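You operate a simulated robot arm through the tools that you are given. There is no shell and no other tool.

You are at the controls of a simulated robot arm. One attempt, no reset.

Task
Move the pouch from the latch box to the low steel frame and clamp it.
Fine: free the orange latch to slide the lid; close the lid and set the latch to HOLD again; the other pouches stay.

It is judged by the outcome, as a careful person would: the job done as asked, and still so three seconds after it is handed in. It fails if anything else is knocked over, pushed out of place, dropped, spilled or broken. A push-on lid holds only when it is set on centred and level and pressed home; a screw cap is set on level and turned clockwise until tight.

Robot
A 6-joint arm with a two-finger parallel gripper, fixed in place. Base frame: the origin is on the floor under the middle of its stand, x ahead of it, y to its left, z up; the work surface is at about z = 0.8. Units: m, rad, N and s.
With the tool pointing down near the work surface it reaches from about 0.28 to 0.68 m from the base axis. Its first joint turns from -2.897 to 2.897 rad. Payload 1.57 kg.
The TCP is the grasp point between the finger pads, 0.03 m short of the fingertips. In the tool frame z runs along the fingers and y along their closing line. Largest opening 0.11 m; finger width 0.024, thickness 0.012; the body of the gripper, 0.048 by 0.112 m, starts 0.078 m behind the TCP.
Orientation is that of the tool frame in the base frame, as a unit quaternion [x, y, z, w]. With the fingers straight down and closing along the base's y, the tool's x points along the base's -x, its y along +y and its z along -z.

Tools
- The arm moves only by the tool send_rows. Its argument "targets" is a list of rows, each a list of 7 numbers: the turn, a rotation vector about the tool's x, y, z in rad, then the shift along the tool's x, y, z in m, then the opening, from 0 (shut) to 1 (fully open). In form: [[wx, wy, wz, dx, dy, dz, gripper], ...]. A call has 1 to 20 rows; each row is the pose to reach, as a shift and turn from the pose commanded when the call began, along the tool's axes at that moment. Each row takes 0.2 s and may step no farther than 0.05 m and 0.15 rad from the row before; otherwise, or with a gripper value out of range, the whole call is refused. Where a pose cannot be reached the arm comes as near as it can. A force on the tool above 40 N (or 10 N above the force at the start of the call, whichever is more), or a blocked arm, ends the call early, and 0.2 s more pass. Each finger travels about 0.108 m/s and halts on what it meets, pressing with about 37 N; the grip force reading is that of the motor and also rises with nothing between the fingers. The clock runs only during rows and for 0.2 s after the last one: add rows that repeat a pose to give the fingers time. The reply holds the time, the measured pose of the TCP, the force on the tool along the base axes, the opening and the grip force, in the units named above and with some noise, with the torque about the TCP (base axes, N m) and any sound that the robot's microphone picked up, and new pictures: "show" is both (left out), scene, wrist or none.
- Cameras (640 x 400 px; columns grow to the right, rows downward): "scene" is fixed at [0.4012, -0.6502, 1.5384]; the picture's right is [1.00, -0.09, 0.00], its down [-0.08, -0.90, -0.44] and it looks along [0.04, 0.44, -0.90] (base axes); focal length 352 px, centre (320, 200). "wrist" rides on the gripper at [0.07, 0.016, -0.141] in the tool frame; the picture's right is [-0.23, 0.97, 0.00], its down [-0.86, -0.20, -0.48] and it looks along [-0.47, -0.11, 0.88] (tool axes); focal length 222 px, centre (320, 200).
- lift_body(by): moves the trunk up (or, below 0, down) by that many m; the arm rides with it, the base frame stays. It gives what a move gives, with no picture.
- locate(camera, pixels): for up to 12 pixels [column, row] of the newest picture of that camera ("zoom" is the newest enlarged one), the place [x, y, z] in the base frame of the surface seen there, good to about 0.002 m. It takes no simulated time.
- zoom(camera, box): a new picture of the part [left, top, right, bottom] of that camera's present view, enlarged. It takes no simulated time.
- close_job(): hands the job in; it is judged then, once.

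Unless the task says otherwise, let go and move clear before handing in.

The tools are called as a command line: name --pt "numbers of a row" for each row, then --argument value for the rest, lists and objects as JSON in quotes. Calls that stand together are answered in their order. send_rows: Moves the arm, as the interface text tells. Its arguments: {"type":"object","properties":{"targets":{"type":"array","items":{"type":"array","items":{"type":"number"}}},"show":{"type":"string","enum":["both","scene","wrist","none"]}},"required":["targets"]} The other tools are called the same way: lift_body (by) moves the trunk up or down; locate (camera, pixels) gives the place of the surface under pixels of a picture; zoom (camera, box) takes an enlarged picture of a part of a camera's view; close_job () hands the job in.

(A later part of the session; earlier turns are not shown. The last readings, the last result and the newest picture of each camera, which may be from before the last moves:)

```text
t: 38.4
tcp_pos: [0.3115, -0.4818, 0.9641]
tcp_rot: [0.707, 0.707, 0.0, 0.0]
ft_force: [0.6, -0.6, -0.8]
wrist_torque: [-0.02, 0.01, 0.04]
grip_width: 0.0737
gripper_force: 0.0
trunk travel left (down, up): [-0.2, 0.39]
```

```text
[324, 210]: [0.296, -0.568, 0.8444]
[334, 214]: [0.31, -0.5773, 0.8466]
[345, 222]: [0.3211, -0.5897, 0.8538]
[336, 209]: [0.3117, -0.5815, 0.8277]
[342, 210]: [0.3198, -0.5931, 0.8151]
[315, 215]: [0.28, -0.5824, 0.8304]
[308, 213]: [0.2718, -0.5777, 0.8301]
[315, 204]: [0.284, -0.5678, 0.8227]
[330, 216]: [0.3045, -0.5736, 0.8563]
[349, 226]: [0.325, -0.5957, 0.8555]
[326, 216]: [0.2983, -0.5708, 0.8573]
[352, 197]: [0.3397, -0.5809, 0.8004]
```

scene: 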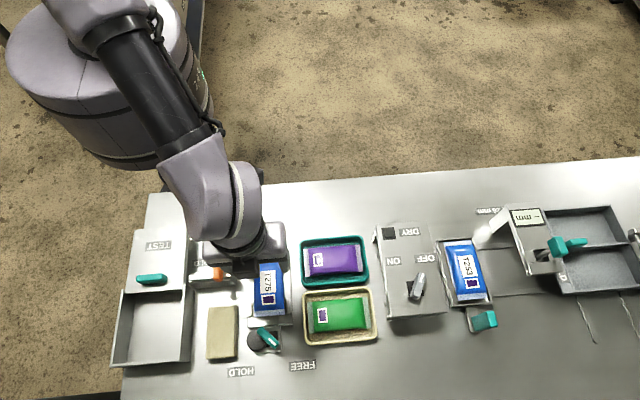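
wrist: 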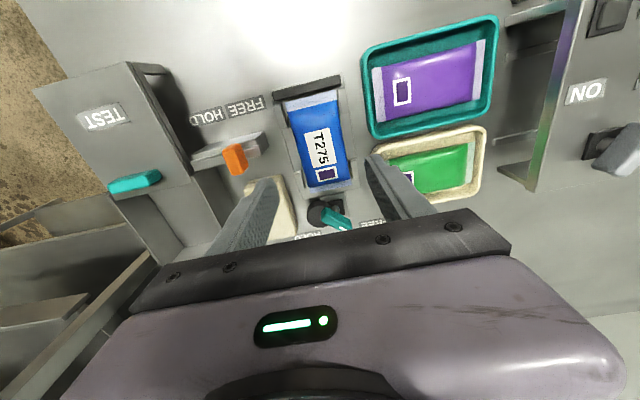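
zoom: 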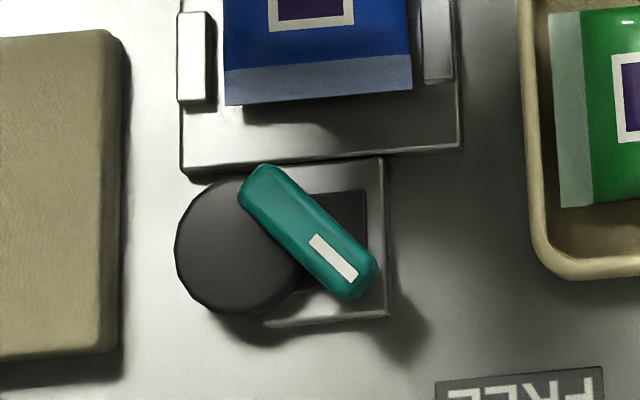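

The lever is a bar centred at about (0.313,-0.587), pointing at about -47°, top z 0.860; the cam disc top is at 0.8315. I'll move above the pivot and turn the tool so the fingers will close across the bar.

send_rows --pt "0 0 -0.124 -0.0176 0.0002 0 0.6" --pt "0 0 -0.248 -0.0352 0.0004 0 0.5" --pt "0 0 -0.372 -0.0528 0.0006 0 0.45" --pt "0 0 -0.496 -0.0704 0.0008 0 0.42" --pt "0 0 -0.62 -0.088 0.001 0 0.42" --pt "0 0 -0.742 -0.1057 0.0013 0 0.42" --pt "0 0 -0.742 -0.1057 0.0013 0.03 0.42" --pt "0 0 -0.742 -0.1057 0.0013 0.03 0.42"

zoom --camera "wrist" --box '[220, 60, 420, 240]'

```text
t: 40.2
tcp_pos: [0.3124, -0.5884, 0.9321]
tcp_rot: [0.403, 0.915, 0.0, 0.0]
ft_force: [0.2, 0.2, 0.8]
wrist_torque: [0.02, -0.02, 0.02]
grip_width: 0.046
gripper_force: 0.0
trunk travel left (down, up): [-0.2, 0.39]
```

scene: 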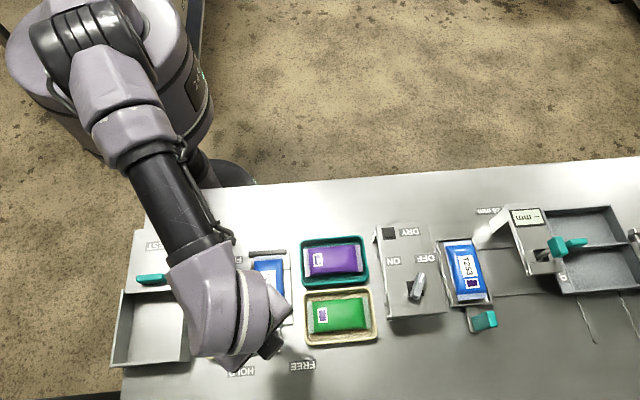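
wrist: 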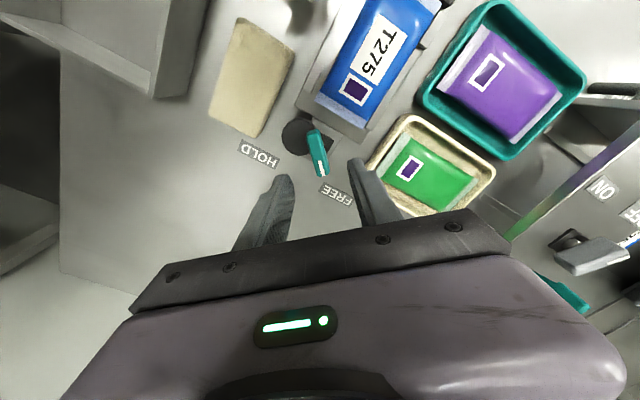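

```text
2.22 times, centred on (320, 150) of wrist
```

zoom: 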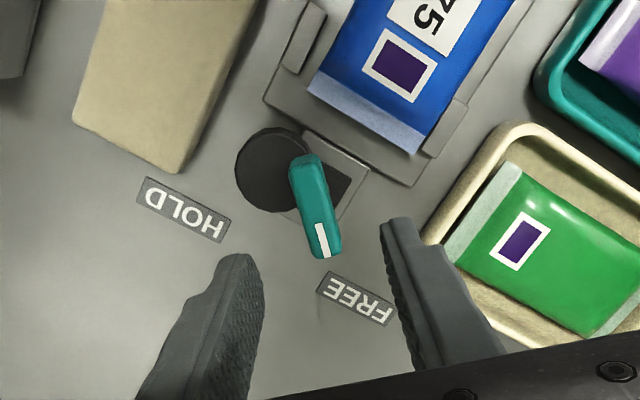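

locate --camera "zoom" --pixels '[[302, 160], [315, 205], [320, 250], [292, 175], [335, 240], [300, 200], [325, 200], [238, 170], [270, 205], [270, 135], [308, 160], [340, 140]]'

```text
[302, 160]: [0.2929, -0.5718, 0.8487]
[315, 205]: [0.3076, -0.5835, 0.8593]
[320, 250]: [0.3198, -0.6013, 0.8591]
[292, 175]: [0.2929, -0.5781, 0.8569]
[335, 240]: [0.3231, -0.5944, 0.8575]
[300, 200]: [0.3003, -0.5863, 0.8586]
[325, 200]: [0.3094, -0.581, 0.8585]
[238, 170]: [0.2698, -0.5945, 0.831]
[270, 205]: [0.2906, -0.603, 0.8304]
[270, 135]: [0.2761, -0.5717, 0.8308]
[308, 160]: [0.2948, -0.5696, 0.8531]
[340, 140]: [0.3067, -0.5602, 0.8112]
```

The lever bar lies between the open fingers and roughly along the finger plane. I'll descend to z 0.870 (tips ~8 mm above the cam disc).

send_rows --pt "0 0 0 0 -0.0008 0.02 0.42" --pt "0 0 0 0 -0.0008 0.04 0.42" --pt "0 0 0 0 -0.0008 0.055 0.42" --pt "0 0 0 0 -0.0008 0.062 0.42" --pt "0 0 0 0 -0.0008 0.062 0.42"

zoom --camera "wrist" --box '[220, 80, 420, 240]'

zoom --camera "scene" --box '[200, 240, 320, 380]'

```text
t: 41.4
tcp_pos: [0.3124, -0.59, 0.8698]
tcp_rot: [0.402, 0.916, 0.0, 0.0]
ft_force: [0.2, 0.4, 0.1]
wrist_torque: [-0.01, -0.02, -0.03]
grip_width: 0.046
gripper_force: 0.1
trunk travel left (down, up): [-0.2, 0.39]
```

scene: 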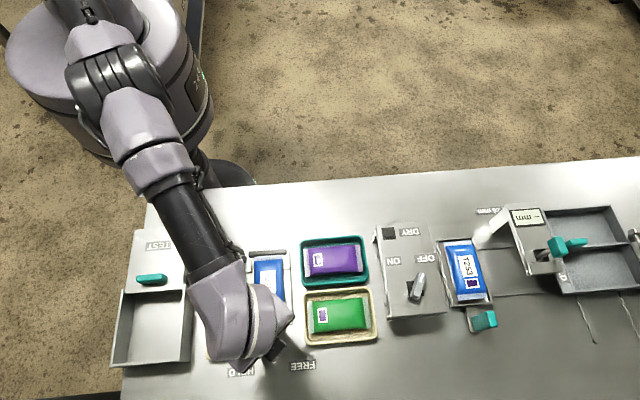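
wrist: 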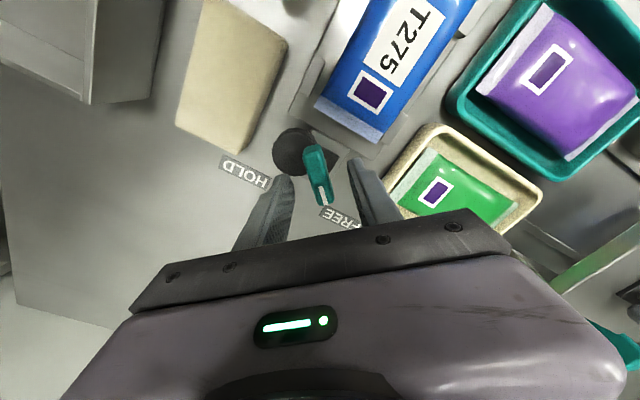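

```text
2.50 times, centred on (320, 160) of wrist
```

zoom: 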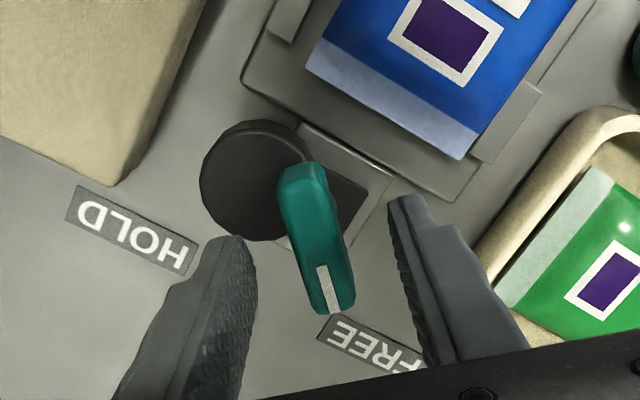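

```text
2.86 times, centred on (260, 310) of scene
```

zoom: 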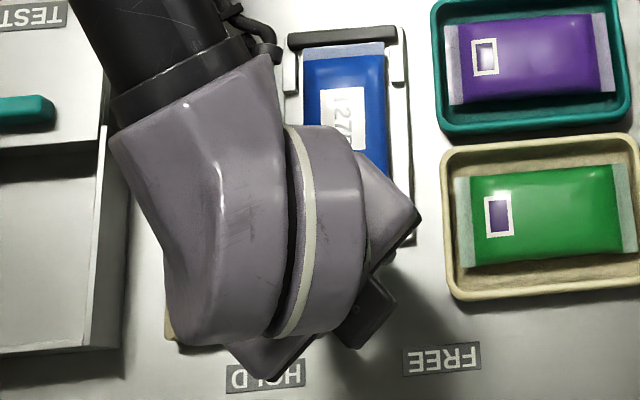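

locate --camera "wrist" --pixels '[[310, 152], [312, 165], [318, 180], [322, 195], [306, 160], [316, 195], [322, 165], [329, 190], [318, 200], [327, 175], [325, 199], [308, 148]]'

locate --camera "wrist" --pixels '[[275, 150], [290, 130], [300, 173], [285, 168], [280, 140], [310, 135], [330, 150], [338, 158], [345, 170], [340, 148], [322, 132], [312, 128]]'

```text
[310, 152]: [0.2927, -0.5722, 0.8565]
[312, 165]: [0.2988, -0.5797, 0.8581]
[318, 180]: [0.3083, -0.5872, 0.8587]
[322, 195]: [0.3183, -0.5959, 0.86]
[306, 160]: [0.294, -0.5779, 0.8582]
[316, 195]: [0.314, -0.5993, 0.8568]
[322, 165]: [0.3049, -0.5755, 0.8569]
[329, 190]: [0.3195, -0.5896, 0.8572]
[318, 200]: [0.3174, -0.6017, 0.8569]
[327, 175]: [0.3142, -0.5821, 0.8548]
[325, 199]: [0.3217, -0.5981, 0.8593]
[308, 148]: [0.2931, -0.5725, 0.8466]
```

```text
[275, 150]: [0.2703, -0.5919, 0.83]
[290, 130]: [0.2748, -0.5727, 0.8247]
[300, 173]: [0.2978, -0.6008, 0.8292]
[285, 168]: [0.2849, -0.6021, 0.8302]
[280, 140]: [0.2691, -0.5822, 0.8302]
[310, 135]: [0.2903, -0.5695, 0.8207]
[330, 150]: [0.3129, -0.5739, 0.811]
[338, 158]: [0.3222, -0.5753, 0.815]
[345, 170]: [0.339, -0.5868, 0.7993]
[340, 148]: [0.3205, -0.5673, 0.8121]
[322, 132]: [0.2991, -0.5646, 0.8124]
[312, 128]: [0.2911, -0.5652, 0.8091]
```

locate --camera "wrist" --pixels '[[244, 172], [345, 220], [320, 108], [381, 140], [372, 92], [404, 60], [437, 193], [281, 178], [352, 165], [348, 175], [290, 185], [235, 155]]'

locate --camera "scene" --pixels '[[240, 371], [302, 365], [322, 316], [338, 310], [268, 260], [290, 325], [340, 258], [245, 372], [295, 366], [262, 270], [310, 365], [230, 372]]'

```text
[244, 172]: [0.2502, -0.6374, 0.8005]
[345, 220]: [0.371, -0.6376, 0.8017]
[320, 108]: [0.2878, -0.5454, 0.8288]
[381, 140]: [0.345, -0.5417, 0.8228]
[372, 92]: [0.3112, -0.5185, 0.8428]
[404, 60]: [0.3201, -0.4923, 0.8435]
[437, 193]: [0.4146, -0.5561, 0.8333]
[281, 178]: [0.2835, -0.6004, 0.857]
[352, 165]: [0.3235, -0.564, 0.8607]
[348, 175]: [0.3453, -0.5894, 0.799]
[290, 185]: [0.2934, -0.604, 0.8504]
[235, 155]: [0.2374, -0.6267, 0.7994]
```

```text
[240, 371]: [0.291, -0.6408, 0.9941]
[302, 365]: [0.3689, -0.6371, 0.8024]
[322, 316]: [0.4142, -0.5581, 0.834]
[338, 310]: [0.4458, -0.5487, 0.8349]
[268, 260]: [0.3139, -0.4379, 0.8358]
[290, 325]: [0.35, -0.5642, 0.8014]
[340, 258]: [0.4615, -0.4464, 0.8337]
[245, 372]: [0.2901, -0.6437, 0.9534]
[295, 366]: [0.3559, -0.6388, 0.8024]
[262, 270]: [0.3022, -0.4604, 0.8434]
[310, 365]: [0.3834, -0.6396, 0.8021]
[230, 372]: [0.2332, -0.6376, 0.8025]
```

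Cross-checking both cameras: the lever midline is centred between the fingers, and the TCP is ~3 mm toward the tip from the pivot. I'll shift 2.5 mm along tool x and close on the lever.

send_rows --pt "0 0 0 0.0025 0 0 0.42" --pt "0 0 0 0.0025 0 0 0.25" --pt "0 0 0 0.0025 0 0 0.1" --pt "0 0 0 0.0025 0 0 0.02" --pt "0 0 0 0.0025 0 0 0.02"

zoom --camera "wrist" --box '[220, 80, 420, 240]'

```text
t: 42.6
tcp_pos: [0.3106, -0.5887, 0.8713]
tcp_rot: [0.403, 0.915, 0.0, 0.0]
ft_force: [1.0, 1.5, -2.4]
wrist_torque: [-0.18, -0.24, -0.01]
grip_width: 0.0149
gripper_force: 31.0
trunk travel left (down, up): [-0.2, 0.39]
```

scene: 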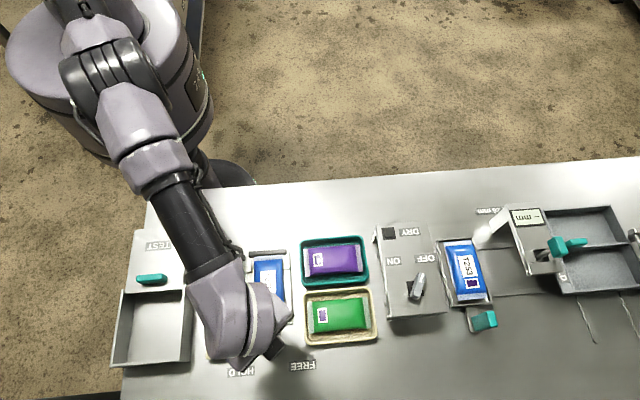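
wrist: 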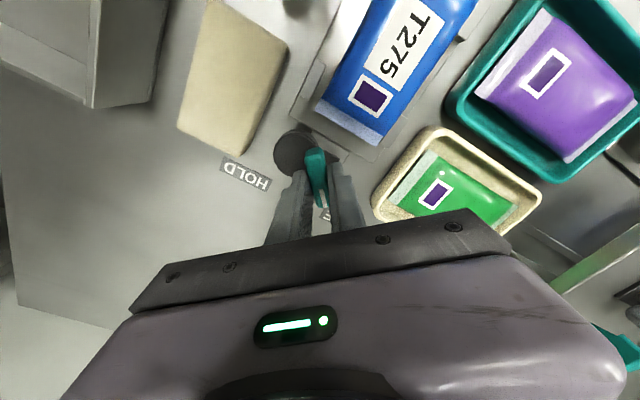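

```text
2.50 times, centred on (320, 160) of wrist
```

zoom: 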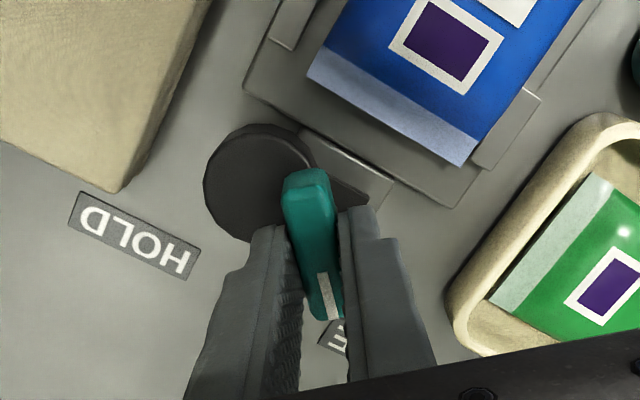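

The lever is gripped (0.0149 m). I'll turn it clockwise (from above) toward HOLD, starting with 0.4 rad to check forces.

send_rows --pt "0 0 0.1 0 0 0 0.02" --pt "0 0 0.2 0 0 0 0.02" --pt "0 0 0.3 0 0 0 0.02" --pt "0 0 0.4 0 0 0 0.02"

zoom --camera "wrist" --box '[220, 80, 420, 240]'

```text
t: 43.6
tcp_pos: [0.3094, -0.588, 0.8708]
tcp_rot: [0.577, 0.817, 0.001, 0.0]
ft_force: [-8.3, 6.4, -7.4]
wrist_torque: [-0.14, 0.11, -0.01]
grip_width: 0.0148
gripper_force: 31.1
trunk travel left (down, up): [-0.2, 0.39]
```

scene: 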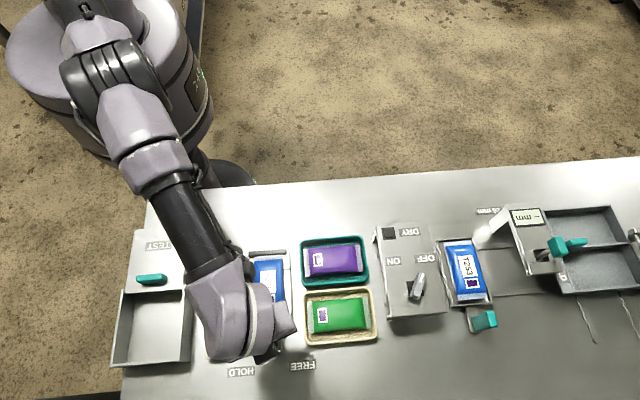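
wrist: 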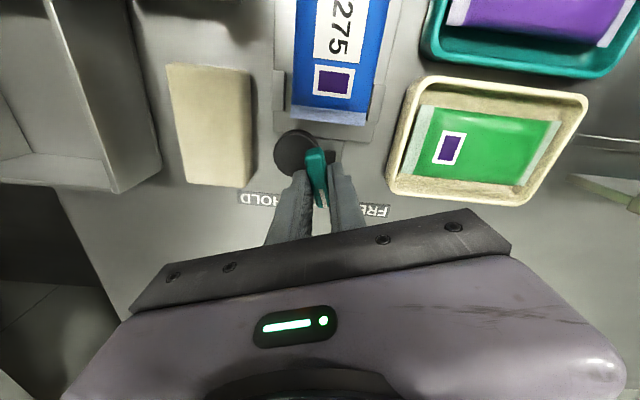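

```text
2.50 times, centred on (320, 160) of wrist
```

zoom: 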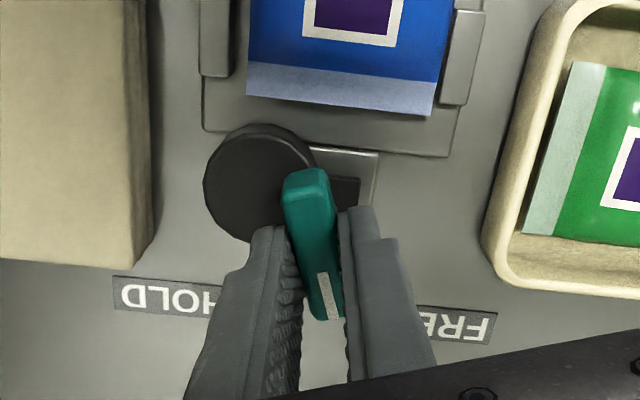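

The lever and cam are turning with the gripper; side forces are modest and suggest the pivot is ~1 mm toward (-x,+y). I'll nudge that way and continue turning.

send_rows --pt "0 0 0.1 0.0008 -0.0005 0 0.02" --pt "0 0 0.2 0.0008 -0.0005 0 0.02" --pt "0 0 0.3 0.0008 -0.0005 0 0.02" --pt "0 0 0.4 0.0008 -0.0005 0 0.02" --pt "0 0 0.5 0.0008 -0.0005 0 0.02"

zoom --camera "wrist" --box '[220, 80, 420, 240]'

```text
t: 44.8
tcp_pos: [0.3094, -0.5881, 0.8712]
tcp_rot: [0.762, 0.648, 0.0, -0.001]
ft_force: [-8.8, 9.5, -16.7]
wrist_torque: [-0.44, 0.19, 0.04]
grip_width: 0.0149
gripper_force: 31.0
trunk travel left (down, up): [-0.2, 0.39]
```

scene: 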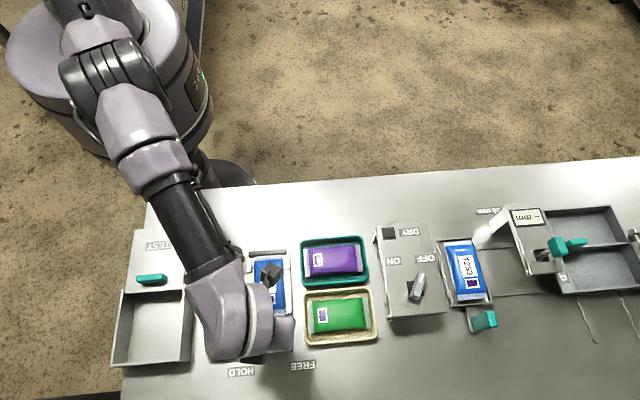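
wrist: 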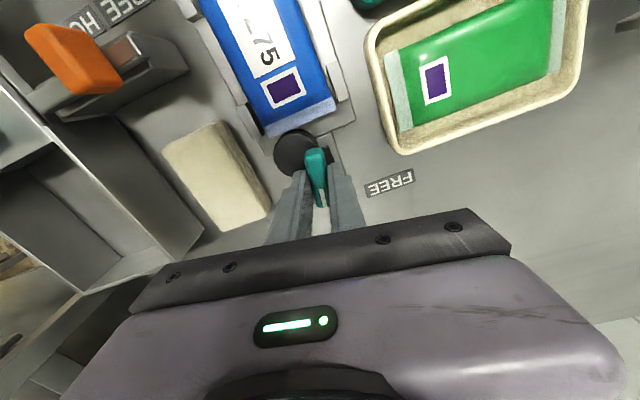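

```text
2.50 times, centred on (320, 160) of wrist
```

zoom: 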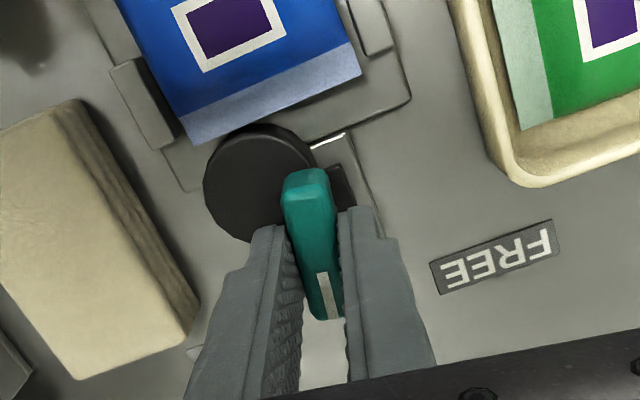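

Turned 0.9 rad; the cam edge is approaching the pouch's near end. I'll relieve the small side/vertical load and keep turning.

send_rows --pt "0 0 0.08 0.0008 -0.001 0.001 0.02" --pt "0 0 0.16 0.0008 -0.001 0.001 0.02" --pt "0 0 0.24 0.0008 -0.001 0.001 0.02" --pt "0 0 0.32 0.0008 -0.001 0.001 0.02" --pt "0 0 0.4 0.0008 -0.001 0.001 0.02"

zoom --camera "wrist" --box '[220, 80, 420, 240]'

```text
t: 46.0
tcp_pos: [0.3092, -0.5877, 0.8705]
tcp_rot: [0.875, 0.485, 0.0, 0.0]
ft_force: [-4.3, 1.9, -3.5]
wrist_torque: [-0.15, 0.31, 0.0]
grip_width: 0.0148
gripper_force: 31.2
trunk travel left (down, up): [-0.2, 0.39]
```

scene: 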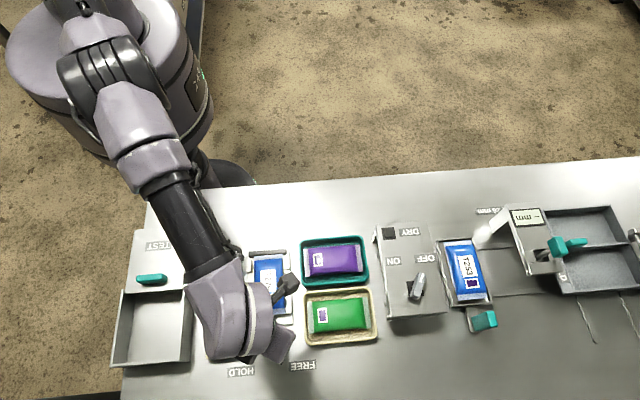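
wrist: 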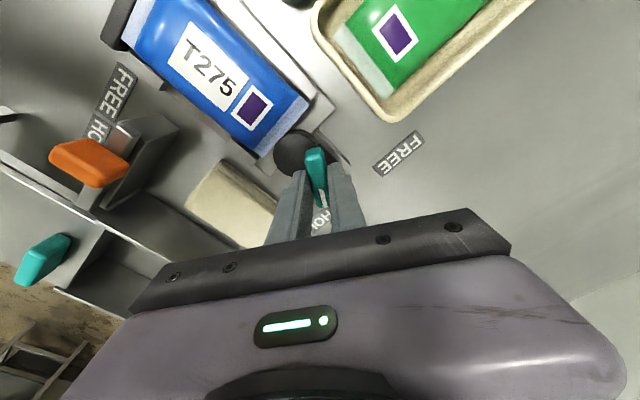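

```text
2.50 times, centred on (320, 160) of wrist
```

zoom: 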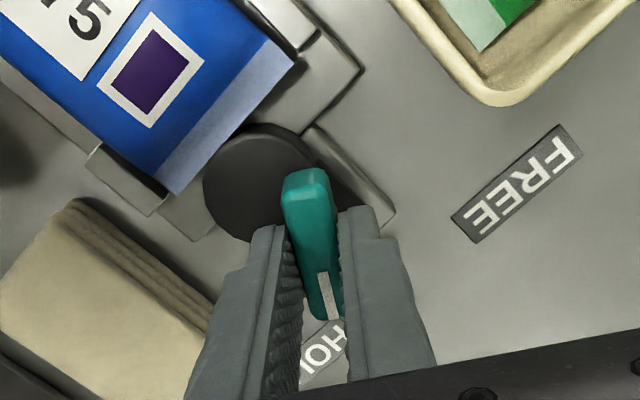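

The cam is now up against the pouch's near end with low forces. I'll turn on toward the HOLD mark in small steps.

send_rows --pt "0 0 0.05 0 0 0 0.02" --pt "0 0 0.1 0 0 0 0.02" --pt "0 0 0.15 0 0 0 0.02" --pt "0 0 0.2 0 0 0 0.02"

zoom --camera "wrist" --box '[220, 60, 420, 240]'

```text
t: 47.0
tcp_pos: [0.3095, -0.588, 0.8712]
tcp_rot: [0.919, 0.395, 0.0, 0.001]
ft_force: [-4.5, -6.4, 3.8]
wrist_torque: [-0.28, 0.49, -0.01]
grip_width: 0.0147
gripper_force: 30.6
trunk travel left (down, up): [-0.2, 0.39]
```

scene: 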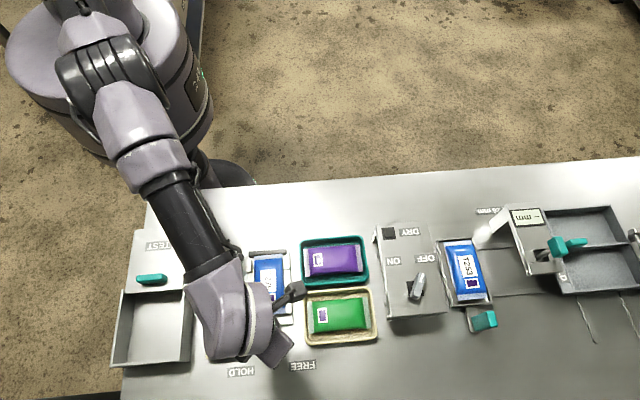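
wrist: 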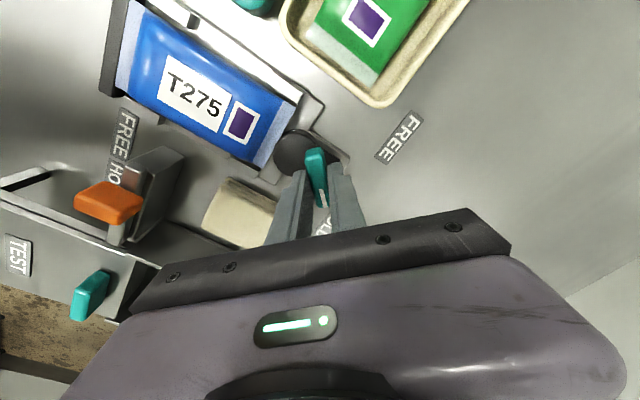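

```text
2.22 times, centred on (320, 150) of wrist
```

zoom: 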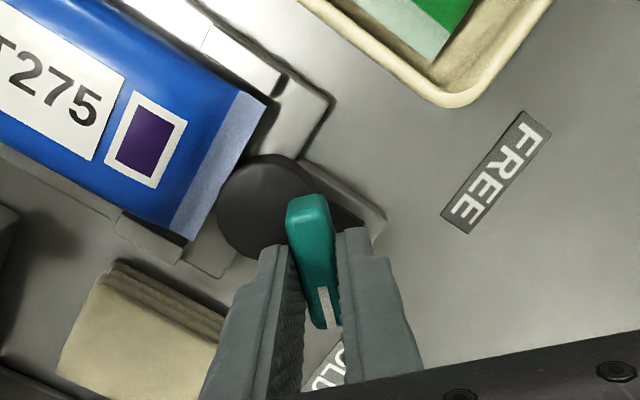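

Lever is at about -133°. I'll turn slightly more, checking for an end stop.

send_rows --pt "0 0 0.03 0 0 0 0.02" --pt "0 0 0.06 0 0 0 0.02" --pt "0 0 0.06 0 0 0 0.02" --show "none"

```text
t: 47.8
tcp_pos: [0.3097, -0.5877, 0.87]
tcp_rot: [0.93, 0.368, 0.001, 0.001]
ft_force: [-4.5, -7.4, 6.4]
wrist_torque: [-0.23, 0.53, 0.87]
grip_width: 0.0149
gripper_force: 31.3
trunk travel left (down, up): [-0.2, 0.39]
```

Torque about z jumped to +0.87 N·m, so the lever is at its HOLD end stop. I'll relieve the twist slightly, open, and rise straight up.

send_rows --pt "0 0 -0.03 0 0 0 0.02" --pt "0 0 -0.03 0 0 0 0.15" --pt "0 0 -0.03 0 0 0 0.3" --pt "0 0 -0.03 0 0 0 0.4" --pt "0 0 -0.03 0 0 -0.02 0.4" --pt "0 0 -0.03 0 0 -0.06 0.4" --pt "0 0 -0.03 0 0 -0.1 0.4" --pt "0 0 -0.03 0 0 -0.1 0.4"

zoom --camera "wrist" --box '[180, 20, 400, 240]'

zoom --camera "scene" --box '[200, 240, 320, 380]'

```text
t: 49.6
tcp_pos: [0.3108, -0.5884, 0.9712]
tcp_rot: [0.925, 0.381, 0.0, 0.0]
ft_force: [0.7, -0.4, -0.2]
wrist_torque: [0.0, -0.01, -0.02]
grip_width: 0.0441
gripper_force: 0.1
trunk travel left (down, up): [-0.2, 0.39]
```

scene: 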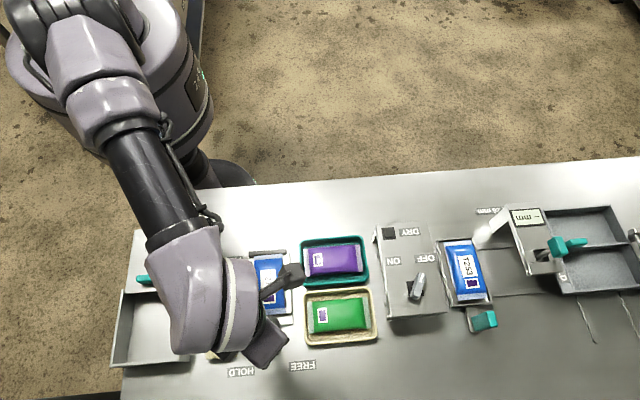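
wrist: 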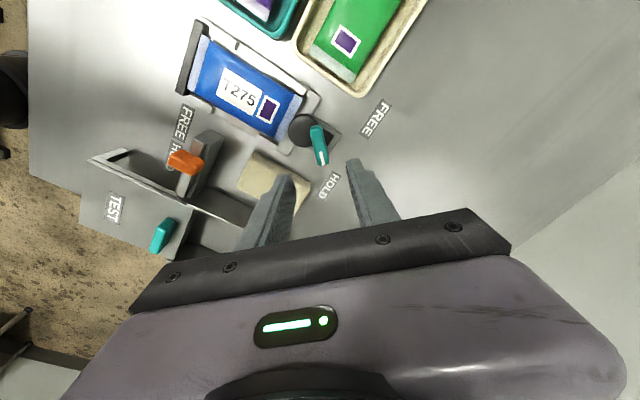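

```text
1.82 times, centred on (290, 130) of wrist
```

zoom: 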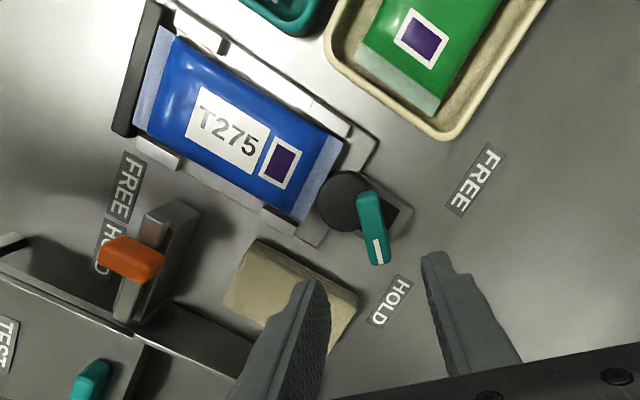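

```text
2.86 times, centred on (260, 310) of scene
```

zoom: 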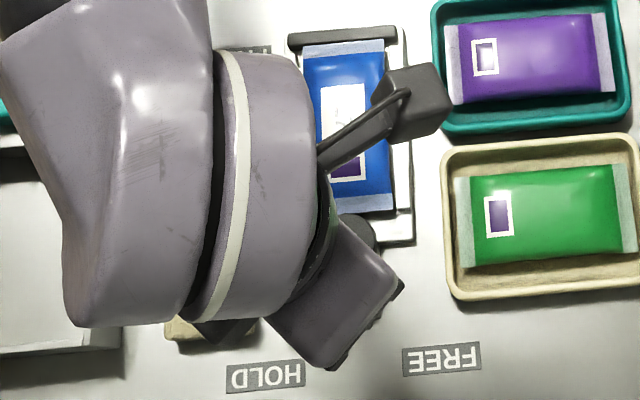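

The lever points at HOLD and the pouch sits between stop bar and cam. I'll move away toward the lid handle, turning the tool back to its original orientation, then check the clamp with a clear view.

send_rows --pt "0 0 -0.139 -0.0038 -0.0141 -0.01 0.4" --pt "0 0 -0.278 -0.0077 -0.0282 -0.02 0.4" --pt "0 0 -0.416 -0.0115 -0.0422 -0.02 0.4" --pt "0 0 -0.555 -0.0153 -0.0563 -0.02 0.4" --pt "0 0 -0.694 -0.0191 -0.0704 -0.02 0.4" --pt "0 0 -0.833 -0.023 -0.0845 -0.02 0.4" --pt "0 0 -0.972 -0.0268 -0.0986 -0.02 0.4" --pt "0 0 -1.111 -0.0306 -0.1127 -0.02 0.4" --pt "0 0 -1.249 -0.0345 -0.1267 -0.02 0.4" --pt "0 0 -1.388 -0.0383 -0.1408 -0.02 0.4" --pt "0 0 -1.527 -0.0421 -0.1549 -0.02 0.4" --pt "0 0 -1.666 -0.046 -0.169 -0.02 0.4" --pt "0 0 -1.805 -0.0498 -0.1831 -0.02 0.4" --pt "0 0 -1.943 -0.0536 -0.1972 -0.02 0.4" --pt "0 0 -2.082 -0.0575 -0.2112 -0.02 0.4" --pt "0 0 -2.221 -0.0613 -0.2253 -0.02 0.4" --pt "0 0 -2.36 -0.0651 -0.2394 -0.02 0.4" --pt "0 0 -2.36 -0.0651 -0.2394 -0.02 0.4"

zoom --camera "scene" --box '[220, 235, 320, 375]'

zoom --camera "scene" --box '[105, 220, 245, 375]'

```text
t: 53.4
tcp_pos: [0.0948, -0.4625, 0.9905]
tcp_rot: [-0.002, 1.0, 0.0, 0.0]
ft_force: [-0.3, -0.1, -0.6]
wrist_torque: [0.01, 0.02, 0.02]
grip_width: 0.0444
gripper_force: 0.0
trunk travel left (down, up): [-0.2, 0.39]
```

scene: 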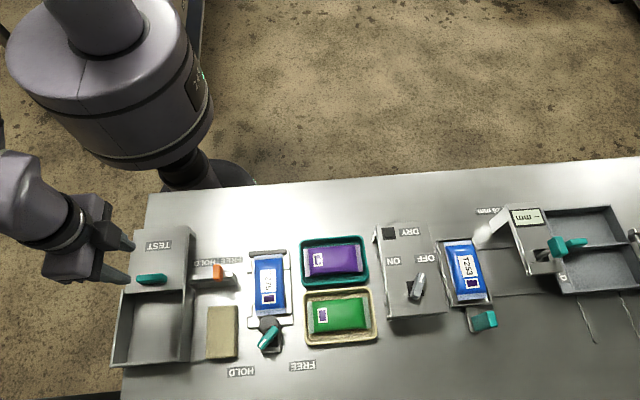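
wrist: 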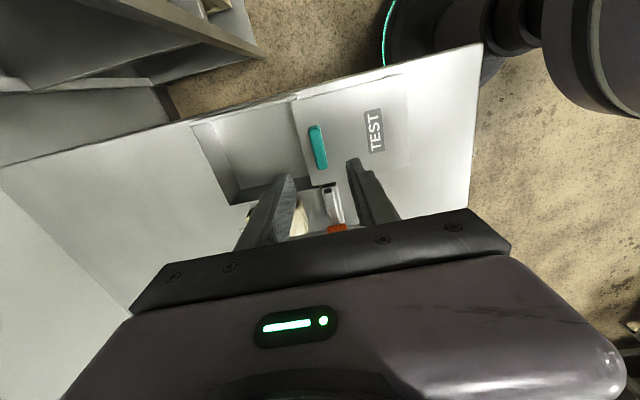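

```text
2.86 times, centred on (270, 305) of scene
```

zoom: 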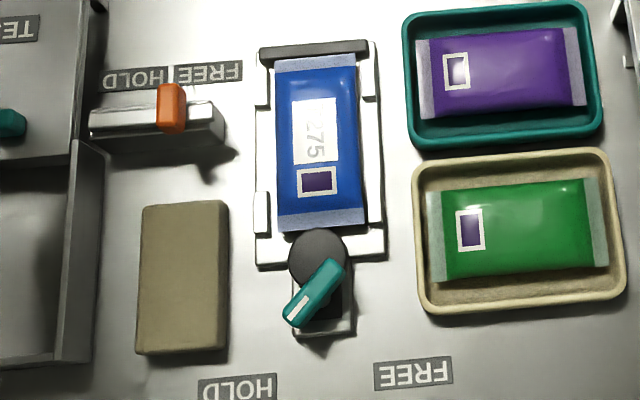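

```text
2.58 times, centred on (175, 298) of scene
```

zoom: 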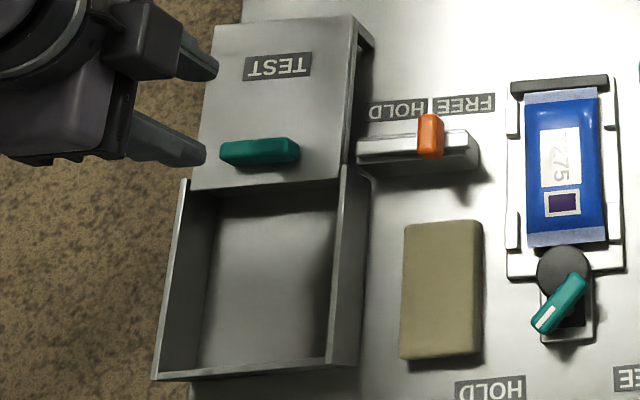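

With a clear view, the lever points to HOLD and the cam presses the pouch's near end. I'll check the gaps at the stop bar and cam.

zoom --camera "scene" --box '[242, 242, 300, 280]'

zoom --camera "scene" --box '[242, 300, 300, 358]'

locate --camera "zoom" --pixels '[[250, 80], [300, 90], [350, 80], [300, 108], [300, 120], [310, 105], [280, 118], [330, 210], [250, 280], [300, 150], [230, 95], [390, 95]]'

```text
10.53 times, centred on (271, 261) of scene
```

zoom: 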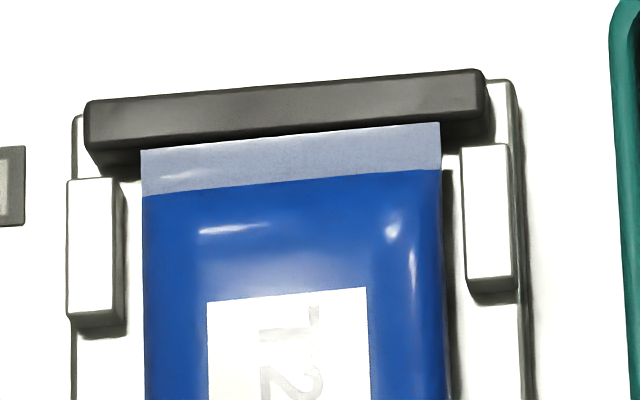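

```text
6.90 times, centred on (271, 329) of scene
```

zoom: 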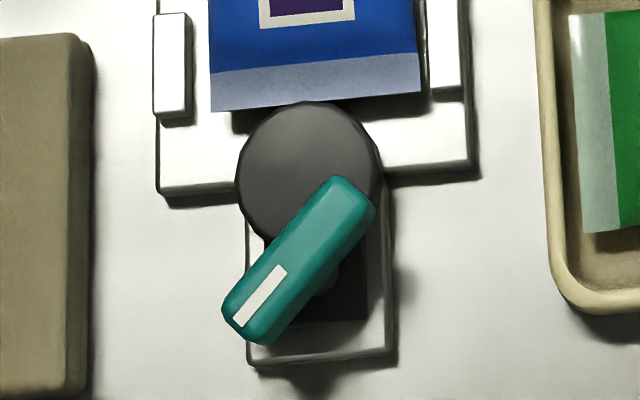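

```text
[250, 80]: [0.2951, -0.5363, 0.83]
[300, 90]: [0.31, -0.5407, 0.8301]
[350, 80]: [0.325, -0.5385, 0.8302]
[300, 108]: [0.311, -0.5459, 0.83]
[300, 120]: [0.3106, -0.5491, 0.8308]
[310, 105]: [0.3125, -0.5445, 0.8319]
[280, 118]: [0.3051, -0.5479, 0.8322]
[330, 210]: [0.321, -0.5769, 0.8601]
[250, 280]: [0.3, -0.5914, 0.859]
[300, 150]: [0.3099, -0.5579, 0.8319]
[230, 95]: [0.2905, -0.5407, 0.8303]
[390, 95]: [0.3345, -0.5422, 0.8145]
```

The pouch is held between the stop bar and the cam (cam edge and pouch end meet at y≈-0.5435). Now to close the lid: I'll measure the handle and the lid.

locate --camera "scene" --pixels '[[141, 279], [150, 279], [160, 277], [150, 275], [150, 283], [190, 290], [145, 296], [180, 292], [165, 230], [190, 228], [135, 232], [139, 283]]'

zoom --camera "wrist" --box '[270, 90, 400, 200]'

```text
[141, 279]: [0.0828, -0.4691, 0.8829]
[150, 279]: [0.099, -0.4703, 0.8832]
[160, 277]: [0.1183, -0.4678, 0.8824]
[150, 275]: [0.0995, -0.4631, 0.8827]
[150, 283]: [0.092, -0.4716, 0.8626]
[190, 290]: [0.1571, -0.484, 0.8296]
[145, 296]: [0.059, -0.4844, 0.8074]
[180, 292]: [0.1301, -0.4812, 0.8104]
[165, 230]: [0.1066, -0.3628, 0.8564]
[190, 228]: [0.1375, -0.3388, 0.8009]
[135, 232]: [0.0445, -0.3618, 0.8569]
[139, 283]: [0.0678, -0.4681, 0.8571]
```

```text
3.64 times, centred on (335, 145) of wrist
```

zoom: 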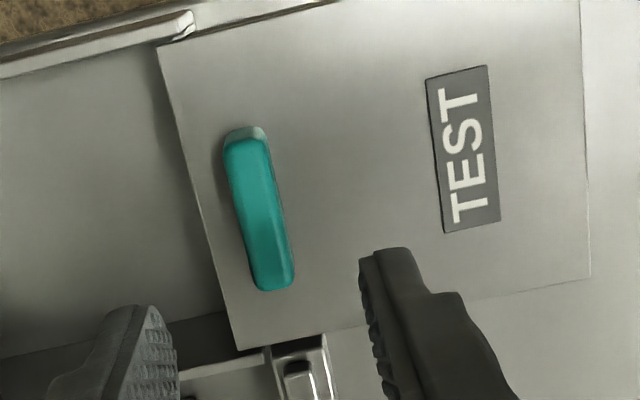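

The handle is centred near (0.097,-0.466). I'll lower over it and grip.

send_rows --pt "0 0 0 -0.001 -0.0035 0.04 0.42" --pt "0 0 0 -0.001 -0.0035 0.07 0.42" --pt "0 0 0 -0.001 -0.0035 0.09 0.42" --pt "0 0 0 -0.001 -0.0035 0.097 0.42" --pt "0 0 0 -0.001 -0.0035 0.097 0.3" --pt "0 0 0 -0.001 -0.0035 0.097 0.1" --pt "0 0 0 -0.001 -0.0035 0.097 0.05" --pt "0 0 0 -0.001 -0.0035 0.097 0.05"

```text
t: 55.2
tcp_pos: [0.0949, -0.4679, 0.893]
tcp_rot: [0.0, 1.0, 0.0, -0.001]
ft_force: [0.8, 0.6, -4.3]
wrist_torque: [-0.07, -0.23, -0.12]
grip_width: 0.0139
gripper_force: 30.6
trunk travel left (down, up): [-0.2, 0.39]
```

scene: 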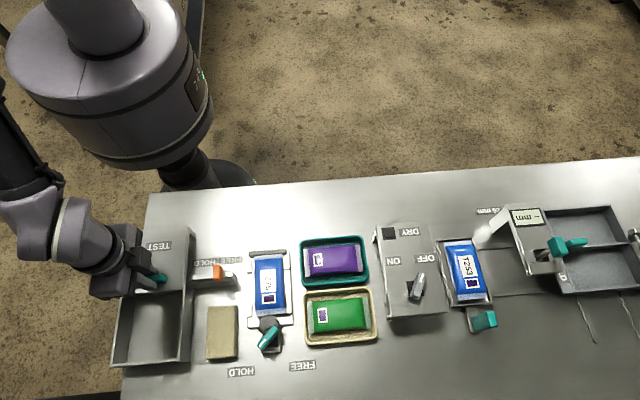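
wrist: 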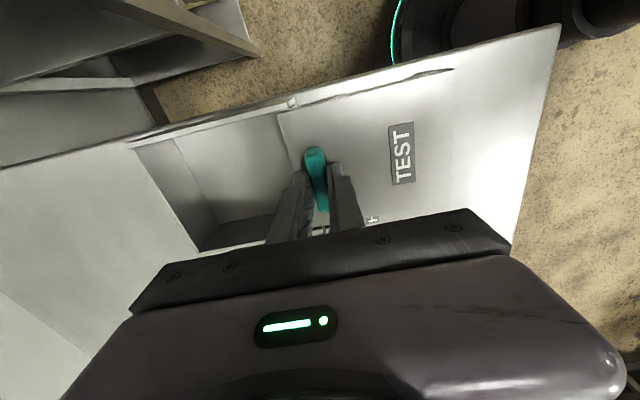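

Handle gripped. I'll slide the lid back toward -y, following the same line.

send_rows --pt "0 0 0 -0.0001 -0.01 0 0.05" --pt "0 0 0 -0.0003 -0.025 0 0.05" --pt "0 0 0 -0.0005 -0.04 0 0.05" --pt "0 0 0 -0.0006 -0.055 0 0.05" --pt "0 0 0 -0.0008 -0.07 0 0.05" --pt "0 0 0 -0.0009 -0.085 0 0.05" --pt "0 0 0 -0.001 -0.1 0 0.05" --pt "0 0 0 -0.001 -0.107 0 0.05"

```text
t: 57.0
tcp_pos: [0.0956, -0.5746, 0.8924]
tcp_rot: [-0.001, 1.0, 0.0, 0.0]
ft_force: [-14.2, -0.5, -4.2]
wrist_torque: [0.07, 0.09, -0.06]
grip_width: 0.0138
gripper_force: 29.7
trunk travel left (down, up): [-0.2, 0.39]
```

scene: 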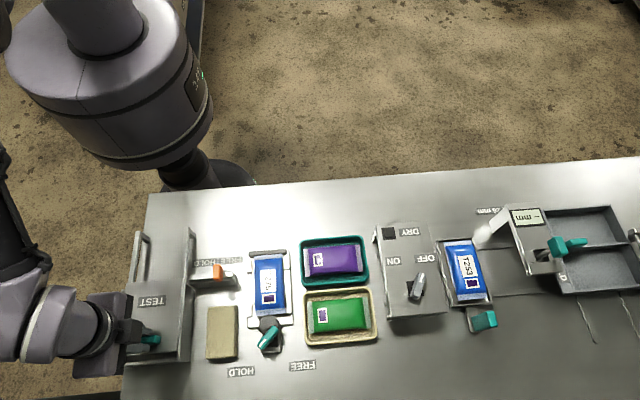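
wrist: 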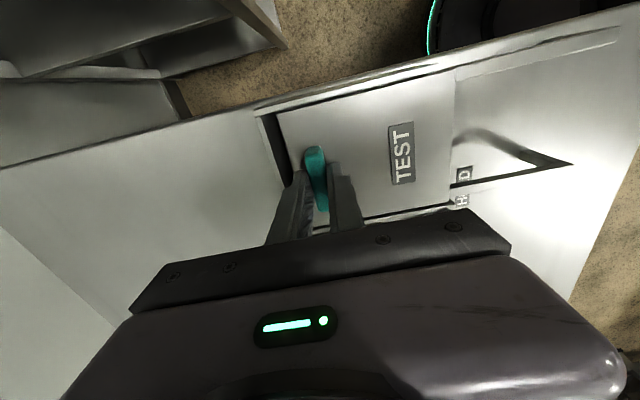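

Almost closed (handle y -0.5746, closed was ≈-0.584). I'll ease the -14 N side load and close the last 10 mm until it stops.

send_rows --pt "0 0 0 0.001 -0.003 0 0.05" --pt "0 0 0 0.001 -0.006 0 0.05" --pt "0 0 0 0.001 -0.009 0 0.05" --pt "0 0 0 0.001 -0.0115 0 0.05" --pt "0 0 0 0.001 -0.0115 0 0.05"

zoom --camera "scene" --box '[105, 220, 245, 375]'

```text
t: 58.2
tcp_pos: [0.0957, -0.5846, 0.8928]
tcp_rot: [0.0, 1.0, 0.001, 0.0]
ft_force: [-6.1, 4.7, -6.6]
wrist_torque: [0.08, -0.44, -0.11]
grip_width: 0.0139
gripper_force: 30.3
trunk travel left (down, up): [-0.2, 0.39]
```

scene: 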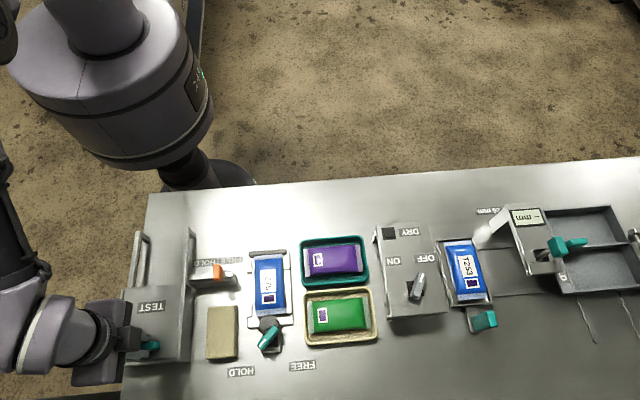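
wrist: 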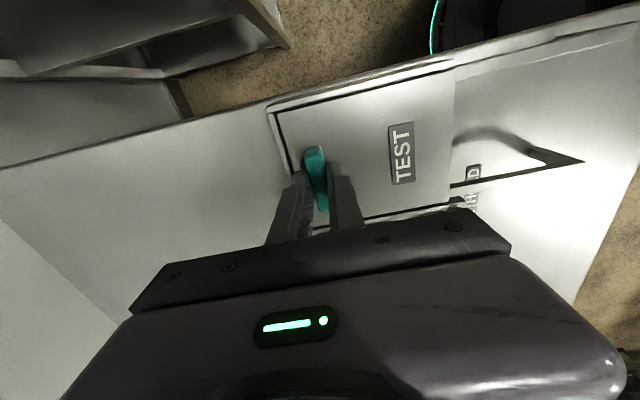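

```text
2.58 times, centred on (175, 298) of scene
```

zoom: 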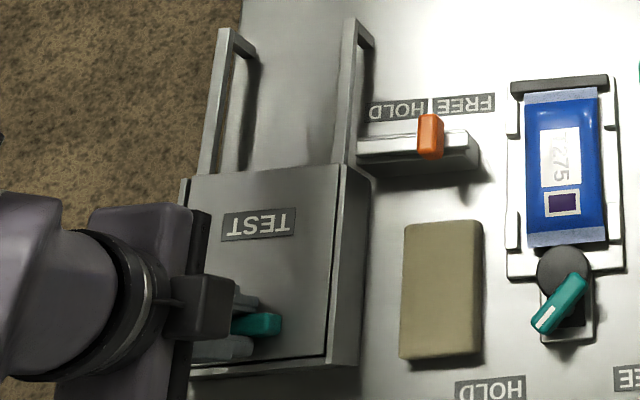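

Handle is at y -0.5846 with 4.7 N resistance, about the original closed position. I'll press a bit more to confirm it's home.

send_rows --pt "0 0 0 0.0004 -0.001 0 0.05" --pt "0 0 0 0.0004 -0.002 0 0.05" --pt "0 0 0 0.0004 -0.002 0 0.05" --show "none"

```text
t: 59.0
tcp_pos: [0.0953, -0.5853, 0.8939]
tcp_rot: [0.0, 1.0, 0.001, 0.0]
ft_force: [-3.1, 25.8, -12.9]
wrist_torque: [0.43, -0.36, -0.03]
grip_width: 0.0138
gripper_force: 30.6
trunk travel left (down, up): [-0.2, 0.39]
```

Resistance rose to 26 N with almost no travel, so the lid is fully closed. I'll relieve the push, release the handle and rise.

send_rows --pt "0 0 0 0 0.0015 0 0.05" --pt "0 0 0 0 0.0015 0 0.2" --pt "0 0 0 0 0.0015 0 0.4" --pt "0 0 0 0 0.0015 0 0.42" --pt "0 0 0 0 0.0015 -0.03 0.45" --pt "0 0 0 0 0.0015 -0.07 0.5" --pt "0 0 0 0 0.0015 -0.1 0.55" --pt "0 0 0 0 0.0015 -0.1 0.55"

zoom --camera "scene" --box '[105, 220, 245, 375]'

zoom --camera "wrist" --box '[240, 60, 500, 240]'

```text
t: 60.8
tcp_pos: [0.0962, -0.5865, 0.9949]
tcp_rot: [-0.001, 1.0, 0.001, 0.001]
ft_force: [-0.1, -0.5, 0.4]
wrist_torque: [-0.04, 0.01, -0.02]
grip_width: 0.0606
gripper_force: 0.0
trunk travel left (down, up): [-0.2, 0.39]
```

scene: 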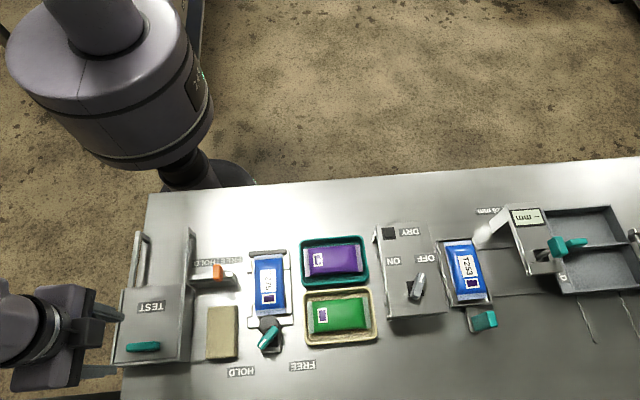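
wrist: 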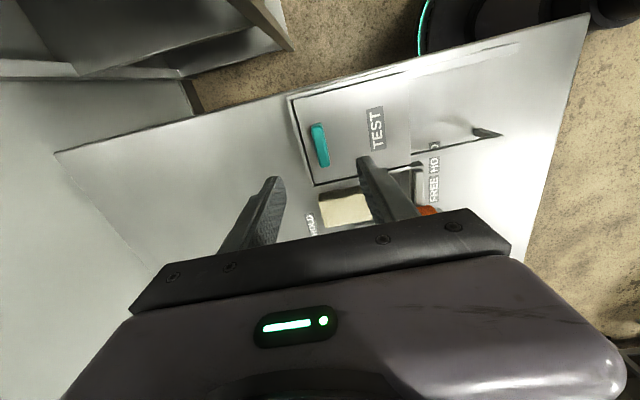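

```text
2.58 times, centred on (175, 298) of scene
```

zoom: 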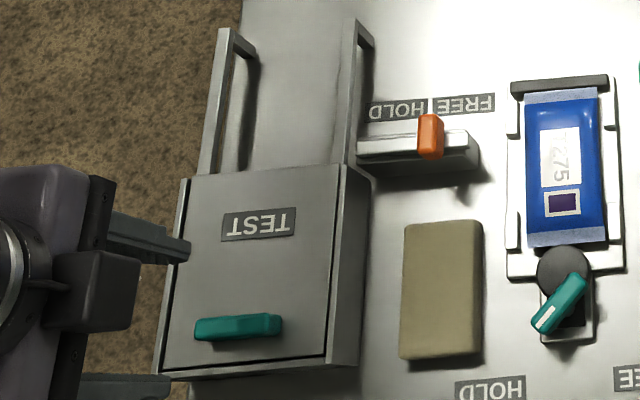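

```text
2.22 times, centred on (370, 150) of wrist
```

zoom: 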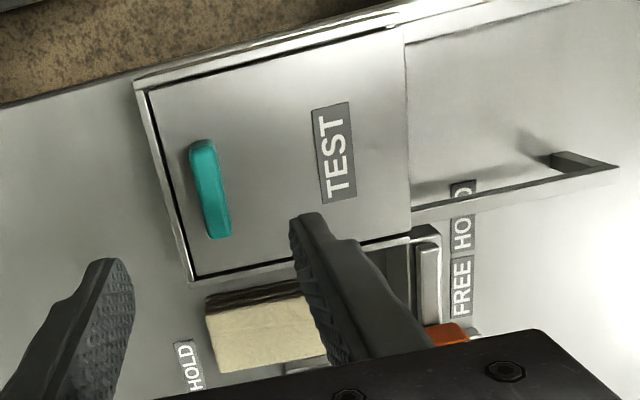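

The lid is closed as at the start. Now the latch: I'll measure the knob's current place.

locate --camera "scene" --pixels '[[217, 266], [213, 270], [219, 268], [216, 275], [214, 266], [221, 272], [218, 279], [200, 277], [190, 279], [205, 283], [236, 275], [195, 274]]'

zoom --camera "scene" --box '[170, 245, 250, 300]'

```text
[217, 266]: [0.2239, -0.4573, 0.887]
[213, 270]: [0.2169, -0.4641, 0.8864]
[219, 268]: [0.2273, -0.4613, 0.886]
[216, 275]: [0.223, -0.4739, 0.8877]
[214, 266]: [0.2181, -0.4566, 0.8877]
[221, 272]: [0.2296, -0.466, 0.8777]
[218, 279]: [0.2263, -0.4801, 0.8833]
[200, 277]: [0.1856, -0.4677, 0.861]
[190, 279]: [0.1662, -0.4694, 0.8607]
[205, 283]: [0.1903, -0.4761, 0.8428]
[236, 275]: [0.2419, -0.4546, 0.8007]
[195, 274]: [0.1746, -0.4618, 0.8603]
```

```text
7.27 times, centred on (210, 272) of scene
```

zoom: 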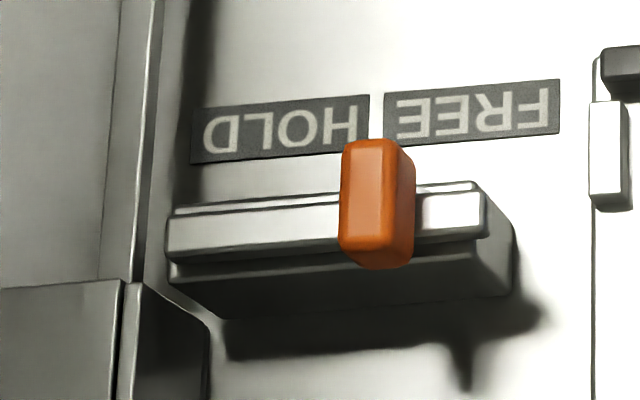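

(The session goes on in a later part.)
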